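You operate a simulated robot arm through the tools that you are given. There is no shell and no other tool. Be economical: measure what you need, move in short steps, check, and stop when the job is done.

Carry out the task below with a simulated robot arm. There is one attempt and no reset: what you move stays moved.

## Task
Put the lens swab on the black square slug.
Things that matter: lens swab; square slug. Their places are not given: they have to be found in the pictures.

It is judged by the outcome, as a careful person would: the job done as asked, and still so three seconds after it is handed in. It fails if anything else is knocked over, pushed out of place, dropped, spilled or broken.

## Robot
A 6-joint arm with a two-finger parallel gripper, fixed in place. Base frame: the origin is at the foot of the arm, x ahead of it, y to its left, z up; the work surface is at about z = 0. Lengths are in m, angles in degrees, forces in N, time in s.
With the tool pointing down near the work surface it reaches from about 0.14 to 0.58 m from the base axis. Its first joint turns from -66.0 to 66.0 degrees. Payload 2.1 kg.
The TCP is the grasp point between the finger pads, 0.03 m short of the fingertips. In the tool frame z runs along the fingers and y along their closing line. The gripper opens to 0.094 m. The fingers are 0.028 m wide and 0.01 m thick; the gripper's body (0.05 by 0.096 m) begins 0.055 m behind the TCP.
Orientation is told as [roll, pitch, yaw] about the base's x, y, z axes, in that order, counted from this pose: with the fingers straight down and closing along the base's y, the tool's x points along the base's -x, its y along +y and its z along -z.

## Interface
- The arm moves only by the tool jog_arm. Its argument "rows" is a list of rows, each a list of 3 entries, a list of its own where there are three numbers: the shift along the tool's x, y, z in m, then the turn, a rotation vector about the tool's x, y, z in degrees, then the closure in counts, from 0 (fully open) to 255 (shut). In form: [[[dx, dy, dz], [ax, ay, az], gripper], ...]. A call has 1 to 10 rows; each row shifts and turns the commanded pose from where the row before left it, along the tool's axes as they then stand. Rows are played at 5 a second. More than 0.05 m and 8.6 degrees between two rows, or a gripper value outside its range, and nothing of the call is played. Where a pose cannot be reached the arm comes as near as it can. A force on the tool above 40 N (or 10 N above the force at the start of the call, whichever is more), or a blocked arm, ends the call early, and 0.2 s more pass. Each finger travels about 0.072 m/s and halts on what it meets, pressing with about 35 N; the grip force reading is that of the motor and also rises with nothing between the fingers. The clock runs only during rows and for 0.2 s after the last one: add rows that do not move to give the fingers time. It gives the time, the measured TCP pose, the force on the tool (base axes), the opening and the grip force at its end, in the units of the frame above (readings bear some noise).
- Cameras (640 x 400 px; columns grow to the right, rows downward): "scene" is fixed at [0.075, -0.4068, 0.4702]; the picture's right is [0.40, -0.92, 0.00], its down [-0.64, -0.28, -0.72] and it looks along [0.66, 0.29, -0.69] (base axes); focal length 257 px, centre (320, 200). "wrist" rides on the gripper at [0.076, 0.014, -0.102] in the tool frame; the picture's right is [-0.18, 0.98, 0.00], its down [-0.75, -0.14, -0.64] and it looks along [-0.63, -0.12, 0.77] (tool axes); focal length 243 px, centre (320, 200).
- camera(camera): a new picture of that camera. No time passes.
- locate(camera, pixels): for up to 12 pixels [column, row] of the newest picture of that camera ("zoom" is the newest enlarged one), the place [x, y, z] in the base frame of the surface seen there, good to about 0.002 m. No time passes.
- enlarge(camera, box): a new picture of the part [left, top, right, bottom] of that camera's present view, enlarged. No time passes.
- hand_in(): hands the job in; it is judged then, once.

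Go step by step. Measure first, check grasps and placings, and put right what went wrong. The budget is 60 turns and 20 pictures, counting those below and the enlarged ones. Unless the task says otherwise, let go and move clear before handing in, and close with one line.

The tools are called after "Request:" as a command line: name --argument value ..., lists and objects as JSON in quotes. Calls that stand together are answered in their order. jog_arm: Moves the arm, as the interface text tells. Its arguments: {"type":"object","properties":{"rows":{"type":"array","items":{"type":"array"}}},"required":["rows"]} The other tools are called the same way: camera (camera) takes a picture; locate (camera, pixels) gives the place of the surface under pixels of a picture; enlarge (camera, box) takes an enlarged picture of a part of a camera's view; hand_in () hands the job in.

At the start:

```text
time_s: 0.0
tcp_pos: [0.2104, -0.2634, 0.2769]
tool_rot: [0.0, 0.0, 0.0]
ft_force: [0.7, 0.8, 0.0]
width: 0.0942
grip_force: 0.1
```

scene: 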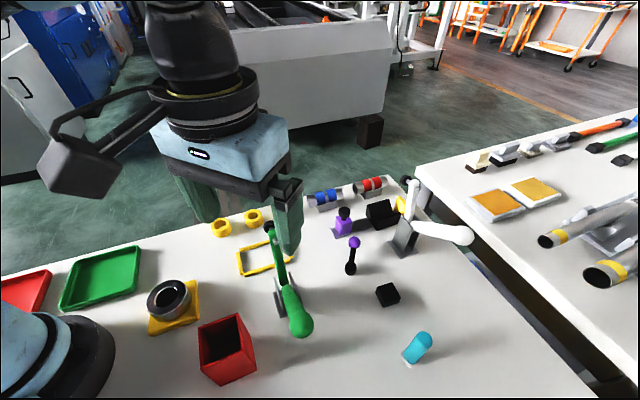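
wrist: 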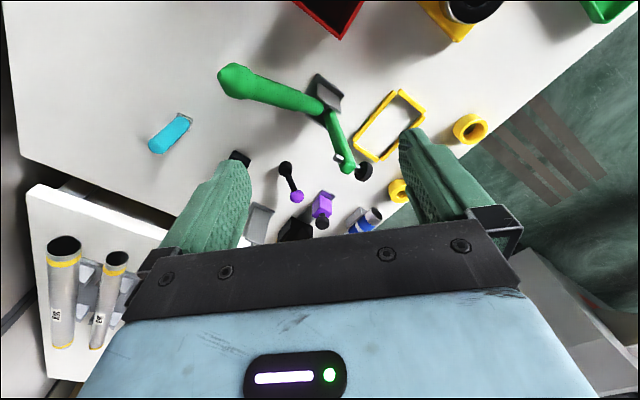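

The scene shows several candidates: a purple/black stick at (352,255), a cyan piece at (417,347), and black blocks at (388,294) and (381,214). I'll enlarge to tell them apart.

Request:
enlarge --camera "scene" --box '[300, 160, 480, 272]'

Request:
enlarge --camera "scene" --box '[300, 260, 480, 372]'

```text
3.56 times, centred on (390, 216) of scene
```

zoom: 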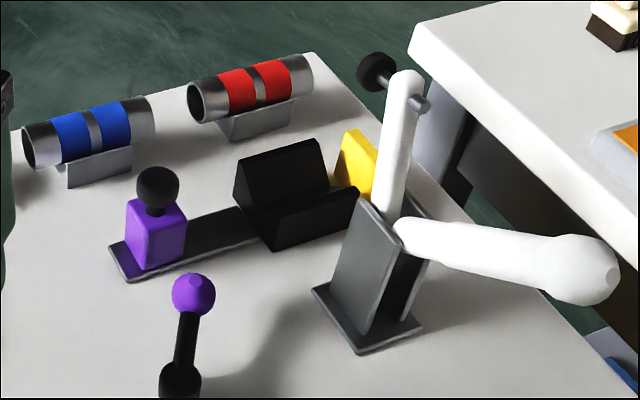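

```text
3.56 times, centred on (390, 316) of scene
```

zoom: 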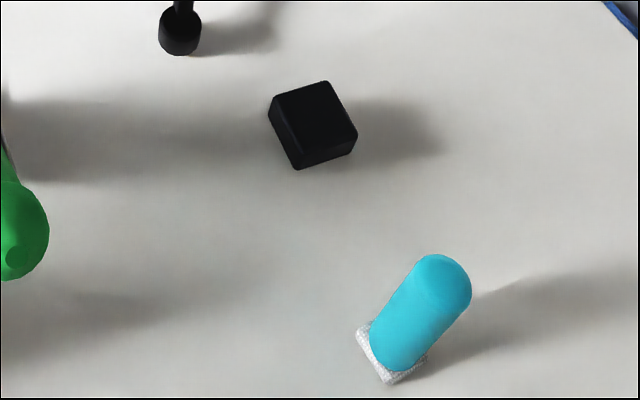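

The cyan handle with a white fabric pad (zoom 415,315) is the lens swab, and the loose black block (zoom 313,125) is the square slug. I'll measure both.

Request:
locate --camera "zoom" --pixels '[[276, 100], [326, 84], [355, 132], [300, 148], [298, 168], [313, 115], [440, 268], [420, 310], [385, 360], [360, 330], [391, 383], [428, 358]]'

Request:
locate --camera "wrist" --pixels '[[157, 146], [172, 132], [186, 120], [181, 113], [152, 138], [240, 156], [285, 166], [297, 197], [232, 80], [245, 152]]'

Request:
enlarge --camera "wrist" --box '[120, 80, 312, 200]'

```text
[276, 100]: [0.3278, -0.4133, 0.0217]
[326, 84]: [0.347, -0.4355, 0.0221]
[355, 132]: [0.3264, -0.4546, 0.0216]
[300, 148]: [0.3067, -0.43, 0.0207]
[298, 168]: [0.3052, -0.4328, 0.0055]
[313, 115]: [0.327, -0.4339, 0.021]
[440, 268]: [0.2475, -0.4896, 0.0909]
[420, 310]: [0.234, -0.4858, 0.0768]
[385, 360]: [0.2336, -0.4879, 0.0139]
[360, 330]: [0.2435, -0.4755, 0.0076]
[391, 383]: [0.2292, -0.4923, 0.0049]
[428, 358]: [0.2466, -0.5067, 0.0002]
```

```text
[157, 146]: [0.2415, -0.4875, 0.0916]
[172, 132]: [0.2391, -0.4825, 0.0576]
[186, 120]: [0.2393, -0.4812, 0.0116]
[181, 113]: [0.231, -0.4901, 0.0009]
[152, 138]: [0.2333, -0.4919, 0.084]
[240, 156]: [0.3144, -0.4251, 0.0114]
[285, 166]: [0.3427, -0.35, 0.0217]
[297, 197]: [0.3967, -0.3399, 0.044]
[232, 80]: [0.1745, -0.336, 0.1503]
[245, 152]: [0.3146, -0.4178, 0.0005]
```

```text
3.33 times, centred on (216, 140) of wrist
```

zoom: 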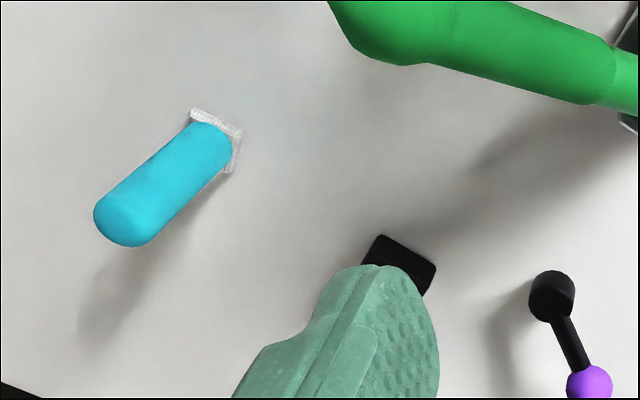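

The swab stands upright at about (0.243, -0.490), roughly 0.095 tall. The slug top is centred at (0.327, -0.434), z 0.0215, and its edges are already parallel to the pad's. I'll move high over the swab.

Request:
jog_arm --rows '[[[-0.0055, -0.0378, 0], [0, 0, 0], 0], [[-0.0055, -0.0378, 0], [0, 0, 0], 0], [[-0.0055, -0.0378, 0], [0, 0, 0], 0], [[-0.0055, -0.0378, 0], [0, 0, 0], 0], [[-0.0055, -0.0378, 0], [0, 0, 0], 0], [[-0.0055, -0.0376, 0], [0, 0, 0], 0], [[0, 0, 0.03], [0, 0, 0], 0], [[0, 0, 0.03], [0, 0, 0], 0], [[0, 0, 0.03], [0, 0, 0], 0], [[0, 0, 0], [0, 0, 0], 0]]'

Request:
camera --camera "wrist"

Request:
camera --camera "scene"

```text
time_s: 2.2
tcp_pos: [0.2395, -0.4695, 0.1847]
tool_rot: [0.0, 0.0, 0.0]
ft_force: [-1.3, 0.2, 0.2]
width: 0.0941
grip_force: 0.0
out of reach, approached as far as the arm can: row 6
```

```text
14 pictures are left
```

wrist: 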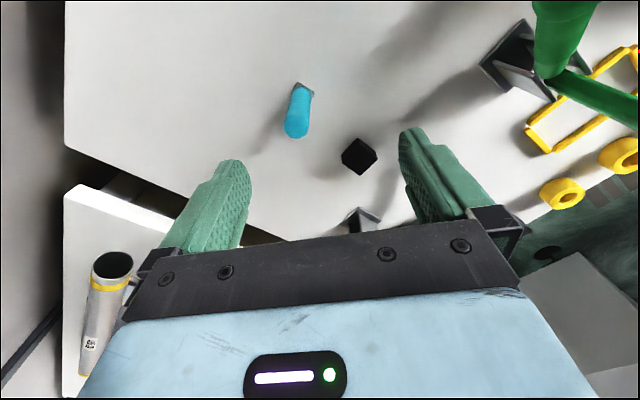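

```text
13 pictures are left
```

scene: 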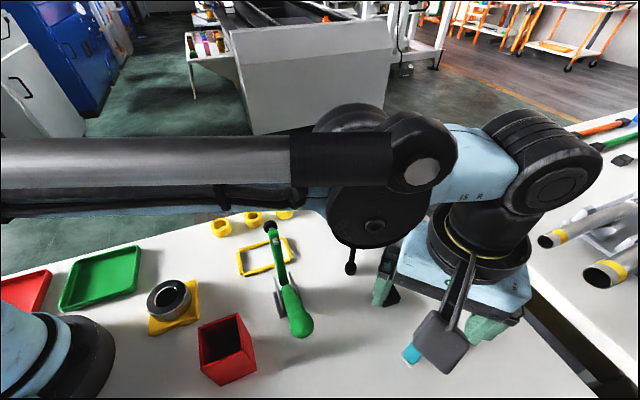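

The reach fell short at height, so the TCP is at (0.2395, -0.4695, 0.185). I'll measure the swab in the new wrist view at (298,115) before going on.

Request:
locate --camera "wrist" --pixels '[[288, 127], [296, 127], [307, 127], [289, 112], [298, 110], [311, 100], [298, 82], [314, 92], [296, 135]]'

Request:
enlarge --camera "wrist" --box '[250, 60, 410, 160]'

```text
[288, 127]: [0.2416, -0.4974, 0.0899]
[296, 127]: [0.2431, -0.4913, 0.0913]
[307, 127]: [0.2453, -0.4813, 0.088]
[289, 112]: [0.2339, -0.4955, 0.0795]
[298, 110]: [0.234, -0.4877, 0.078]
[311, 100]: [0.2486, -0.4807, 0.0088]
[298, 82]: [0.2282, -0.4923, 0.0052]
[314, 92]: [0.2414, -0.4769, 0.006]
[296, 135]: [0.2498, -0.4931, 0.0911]
```

```text
4.00 times, centred on (330, 110) of wrist
```

zoom: 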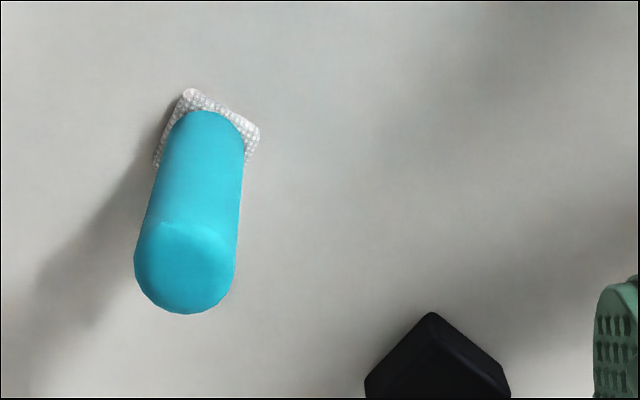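

The swab is upright with its axis at about (0.244, -0.490) and a radius of about 0.010. I'll lower to z 0.135 while centring over it.

Request:
jog_arm --rows '[[[0, 0, 0.025], [0, 0, 0], 0], [[0, 0, 0.022], [0, 0, 0], 0], [[-0.0045, -0.0205, 0], [0, 0, 0], 0], [[0, 0, 0], [0, 0, 0], 0]]'

```text
time_s: 3.2
tcp_pos: [0.2442, -0.4902, 0.1382]
tool_rot: [0.0, 0.1, 0.0]
ft_force: [-0.2, 0.0, -0.1]
width: 0.0938
grip_force: 0.1
```

The TCP is centred at (0.2442, -0.4902, 0.138). I'll descend straight down around the handle.

Request:
jog_arm --rows '[[[0, 0, 0.026], [0, 0, 0], 0], [[0, 0, 0.026], [0, 0, 0], 0], [[0, 0, 0.024], [0, 0, 0], 0], [[0, 0, 0], [0, 0, 0], 0]]'

Request:
camera --camera "wrist"

```text
time_s: 4.2
tcp_pos: [0.2431, -0.4911, 0.0611]
tool_rot: [0.0, 0.0, 0.0]
ft_force: [-0.6, -0.6, 0.1]
width: 0.094
grip_force: 0.1
```

```text
11 pictures are left
```

wrist: 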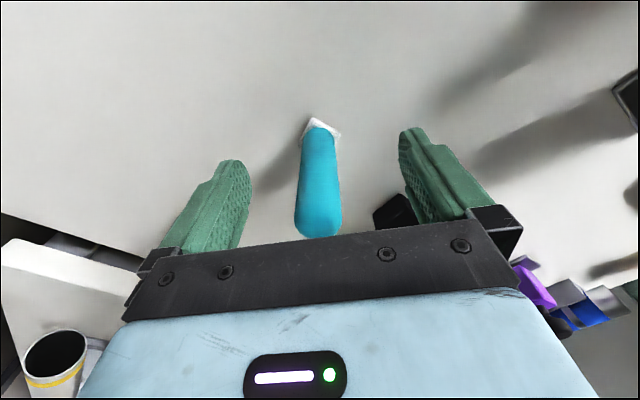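

The handle is between the fingers at (320,180) and the TCP is at z 0.061. I'll close on it.

Request:
jog_arm --rows '[[[0, 0, 0], [0, 0, 0], 120], [[0, 0, 0], [0, 0, 0], 170], [[0, 0, 0], [0, 0, 0], 200], [[0, 0, 0], [0, 0, 0], 225], [[0, 0, 0], [0, 0, 0], 225], [[0, 0, 0], [0, 0, 0], 225]]'

```text
time_s: 5.6
tcp_pos: [0.2437, -0.4901, 0.0611]
tool_rot: [0.0, 0.0, 0.0]
ft_force: [0.8, 0.0, -0.1]
width: 0.0209
grip_force: 35.3
```

The width stopped at 0.0209 with 35 N, so the handle is held. I'll lift 0.05 and check the tilt.

Request:
jog_arm --rows '[[[0, 0, -0.01], [0, 0, 0], 225], [[0, 0, -0.02], [0, 0, 0], 225], [[0, 0, -0.02], [0, 0, 0], 225], [[0, 0, 0], [0, 0, 0], 225], [[0, 0, 0], [0, 0, 0], 225]]'

Request:
camera --camera "wrist"

```text
time_s: 6.8
tcp_pos: [0.2435, -0.4904, 0.1129]
tool_rot: [0.0, 0.0, 0.0]
ft_force: [0.1, -0.3, -0.3]
width: 0.0207
grip_force: 35.0
```

```text
10 pictures are left
```

wrist: 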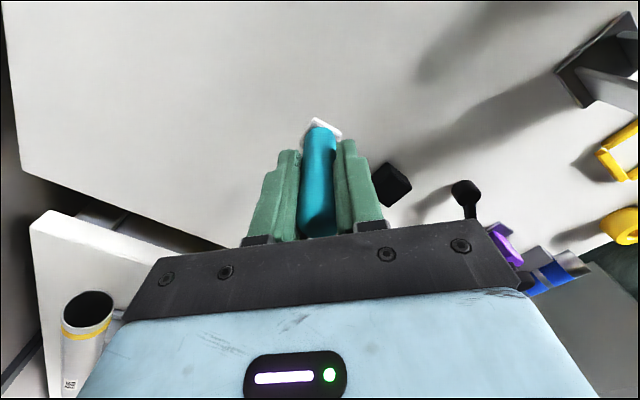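

The swab is held upright with the pad at (322,128). I'll locate the pad and slug relative to the TCP.

Request:
enlarge --camera "wrist" --box '[270, 100, 430, 200]'

```text
4.00 times, centred on (350, 150) of wrist
```

zoom: 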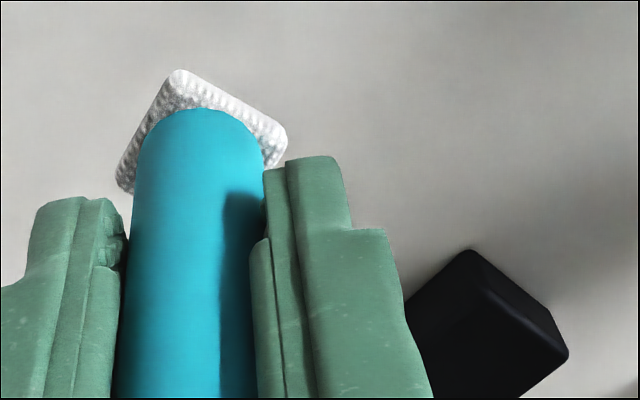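

Request:
locate --camera "zoom" --pixels '[[180, 76], [280, 135], [122, 182], [278, 155], [485, 288], [410, 345], [545, 365], [470, 256], [562, 350], [480, 350]]'

```text
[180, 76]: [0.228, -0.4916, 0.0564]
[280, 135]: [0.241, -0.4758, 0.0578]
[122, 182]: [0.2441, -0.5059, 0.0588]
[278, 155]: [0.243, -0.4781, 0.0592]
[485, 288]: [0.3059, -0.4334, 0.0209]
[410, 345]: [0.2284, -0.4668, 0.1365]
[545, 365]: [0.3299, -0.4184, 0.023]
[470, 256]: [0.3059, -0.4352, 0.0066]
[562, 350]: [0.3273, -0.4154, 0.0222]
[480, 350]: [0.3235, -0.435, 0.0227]
```

The pad centre is at about (0.2425, -0.491) and the slug top centre at (0.327, -0.4336). I'll shift by (+0.0845, +0.0573) with the pad about 0.03 above the slug.

Request:
jog_arm --rows '[[[-0.0169, 0.0115, 0], [0, 0, 0], 225], [[-0.0169, 0.0115, 0], [0, 0, 0], 225], [[-0.0169, 0.0115, 0], [0, 0, 0], 225], [[-0.0169, 0.0115, 0], [0, 0, 0], 225], [[-0.0169, 0.0113, 0], [0, 0, 0], 225], [[0, 0, 0], [0, 0, 0], 225]]'

Request:
enlarge --camera "wrist" --box '[240, 80, 400, 180]'

Request:
enlarge --camera "scene" --box '[320, 230, 480, 330]'

```text
time_s: 8.2
tcp_pos: [0.328, -0.4336, 0.1108]
tool_rot: [0.0, 0.0, 0.1]
ft_force: [0.2, 0.3, -1.8]
width: 0.0208
grip_force: 35.1
```

```text
4.00 times, centred on (320, 130) of wrist
```

zoom: 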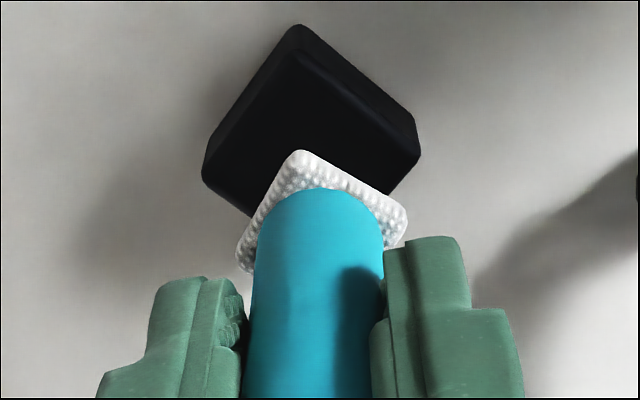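

```text
4.00 times, centred on (400, 280) of scene
```

zoom: 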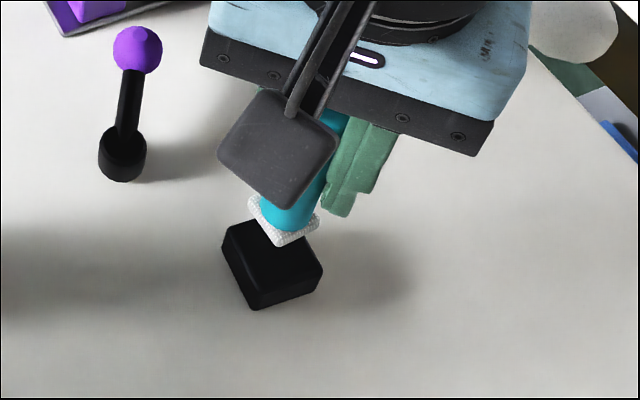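

The pad lies over the slug with matching orientation. I'll lower 0.023 to just above contact and check the alignment.

Request:
jog_arm --rows '[[[0, 0, 0.012], [0, 0, 0], 225], [[0, 0, 0.011], [0, 0, 0], 225], [[0, 0, 0], [0, 0, 0], 225]]'

Request:
enlarge --camera "wrist" --box '[240, 80, 400, 180]'

Request:
enlarge --camera "scene" --box '[340, 250, 440, 312]'

```text
time_s: 9.0
tcp_pos: [0.3274, -0.4335, 0.0873]
tool_rot: [0.0, -0.1, 0.0]
ft_force: [0.1, 0.0, -0.3]
width: 0.0213
grip_force: 35.0
```

```text
4.00 times, centred on (320, 130) of wrist
```

zoom: 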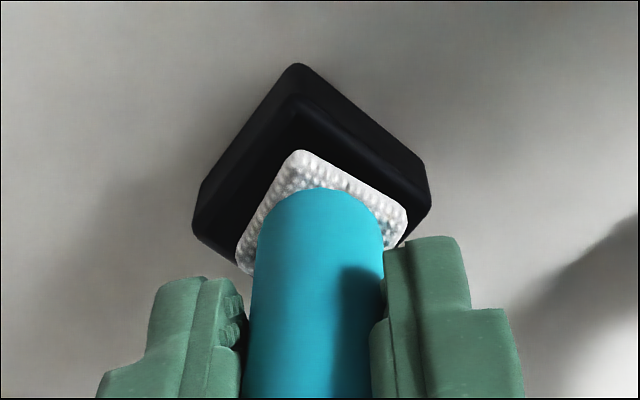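

```text
6.40 times, centred on (390, 281) of scene
```

zoom: 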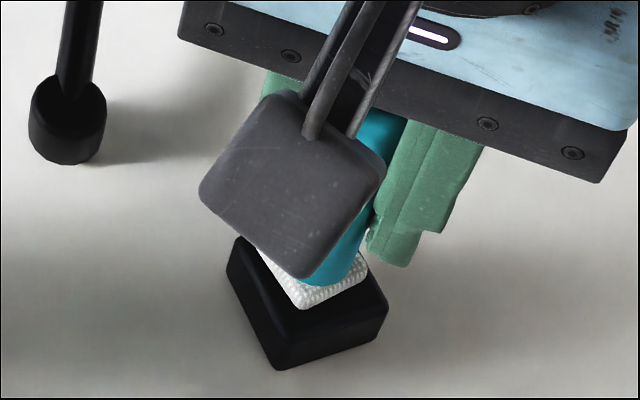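

The pad is about 5 mm above the slug and looks nearly centred. I'll confirm the corners by measurement.

Request:
locate --camera "zoom" --pixels '[[301, 303], [364, 268], [278, 336], [385, 300], [237, 242]]'

```text
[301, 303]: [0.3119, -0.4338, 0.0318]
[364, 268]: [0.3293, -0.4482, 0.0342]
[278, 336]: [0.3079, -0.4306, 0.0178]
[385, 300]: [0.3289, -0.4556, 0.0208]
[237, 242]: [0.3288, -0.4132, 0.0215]
```

The corners agree to about 1–2 mm. I'll lower in small steps until contact.

Request:
jog_arm --rows '[[[-0.001, -0.0005, 0.002], [0, 0, 0], 225], [[0, 0, 0.0015], [0, 0, 0], 225], [[0, 0, 0.001], [0, 0, 0], 225], [[0, 0, 0], [0, 0, 0], 225]]'

```text
time_s: 10.0
tcp_pos: [0.3285, -0.4342, 0.084]
tool_rot: [0.0, -0.1, 0.0]
ft_force: [0.4, 0.5, -0.5]
width: 0.021
grip_force: 34.6
```

Request:
jog_arm --rows '[[[0, 0, 0.0007], [0, 0, 0], 225], [[0, 0, 0.0006], [0, 0, 0], 225], [[0, 0, 0], [0, 0, 0], 225]]'

```text
time_s: 10.8
tcp_pos: [0.3277, -0.4338, 0.0836]
tool_rot: [-0.1, 0.1, 0.1]
ft_force: [-1.6, 2.1, 17.4]
width: 0.0212
grip_force: 34.9
```

The vertical force rose to 17 N, so the pad is resting on the slug. I'll ease up slightly and open the fingers slowly.

Request:
jog_arm --rows '[[[0, 0, -0.0006], [0, 0, 0], 225], [[0, 0, 0], [0, 0, 0], 225]]'

```text
time_s: 11.4
tcp_pos: [0.329, -0.4329, 0.0831]
tool_rot: [0.0, 0.0, 0.0]
ft_force: [-0.5, -0.7, 6.9]
width: 0.0212
grip_force: 34.9
```

The force is down to 7 N, still in light contact. I'll release gradually.

Request:
jog_arm --rows '[[[0, 0, -0.0002], [0, 0, 0], 210], [[0, 0, 0], [0, 0, 0], 200], [[0, 0, 0], [0, 0, 0], 192], [[0, 0, 0], [0, 0, 0], 184], [[0, 0, 0], [0, 0, 0], 174], [[0, 0, 0], [0, 0, 0], 160], [[0, 0, 0], [0, 0, 0], 140], [[0, 0, 0], [0, 0, 0], 110], [[0, 0, 0], [0, 0, 0], 80], [[0, 0, 0], [0, 0, 0], 80]]'

Request:
camera --camera "wrist"

```text
time_s: 13.6
tcp_pos: [0.3282, -0.433, 0.0835]
tool_rot: [-0.1, 0.0, 0.0]
ft_force: [0.4, 0.3, 0.6]
width: 0.0645
grip_force: 0.1
```

```text
4 pictures are left
```

wrist: 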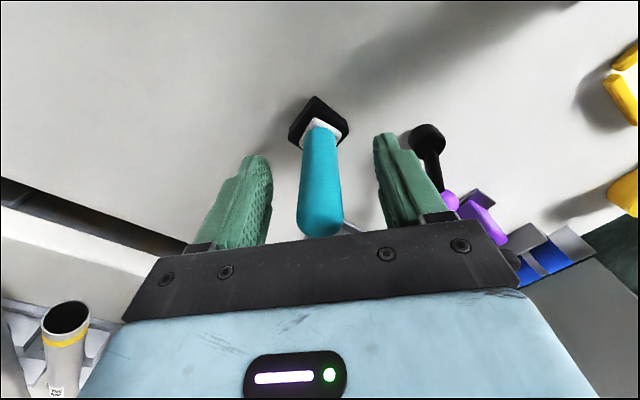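

The swab stands on the slug and the fingers are clear on both sides. I'll go straight up, then move back towards the start.

Request:
jog_arm --rows '[[[0, 0, -0.02], [0, 0, 0], 80], [[0, 0, -0.025], [0, 0, 0], 80], [[0, 0, -0.03], [0, 0, 0], 80], [[0, 0, -0.025], [0, 0, 0], 80], [[0.01, 0.02, -0.02], [0, 0, 0], 80], [[0.02, 0.03, -0.02], [0, 0, 0], 80], [[0.02, 0.035, -0.02], [0, 0, 0], 80], [[0.02, 0.035, 0], [0, 0, 0], 80], [[0.02, 0.035, 0], [0, 0, 0], 80], [[0, 0, 0], [0, 0, 0], 80]]'

Request:
camera --camera "scene"

```text
time_s: 15.8
tcp_pos: [0.2389, -0.2774, 0.2437]
tool_rot: [0.0, 0.0, 0.0]
ft_force: [0.8, -0.4, -0.2]
width: 0.0645
grip_force: 0.0
```

```text
3 pictures are left
```

scene: 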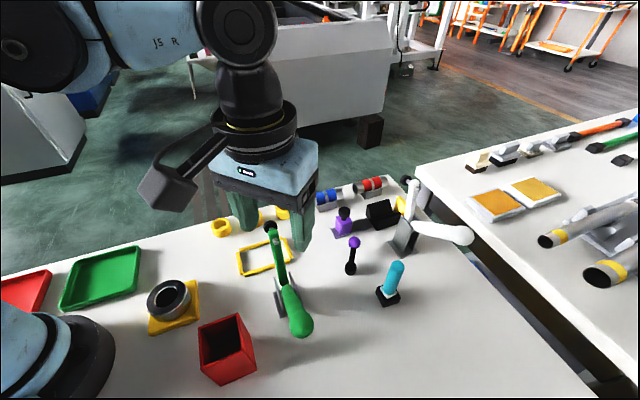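

The swab stands upright on the slug at (392,283), nothing else has moved, and the arm is clear. I'm handing in.

Request:
hand_in

```text
The job is handed in.
```

The lens swab is standing upright on the black square slug, released, with the arm clear and nothing else disturbed in the last picture before I handed in.
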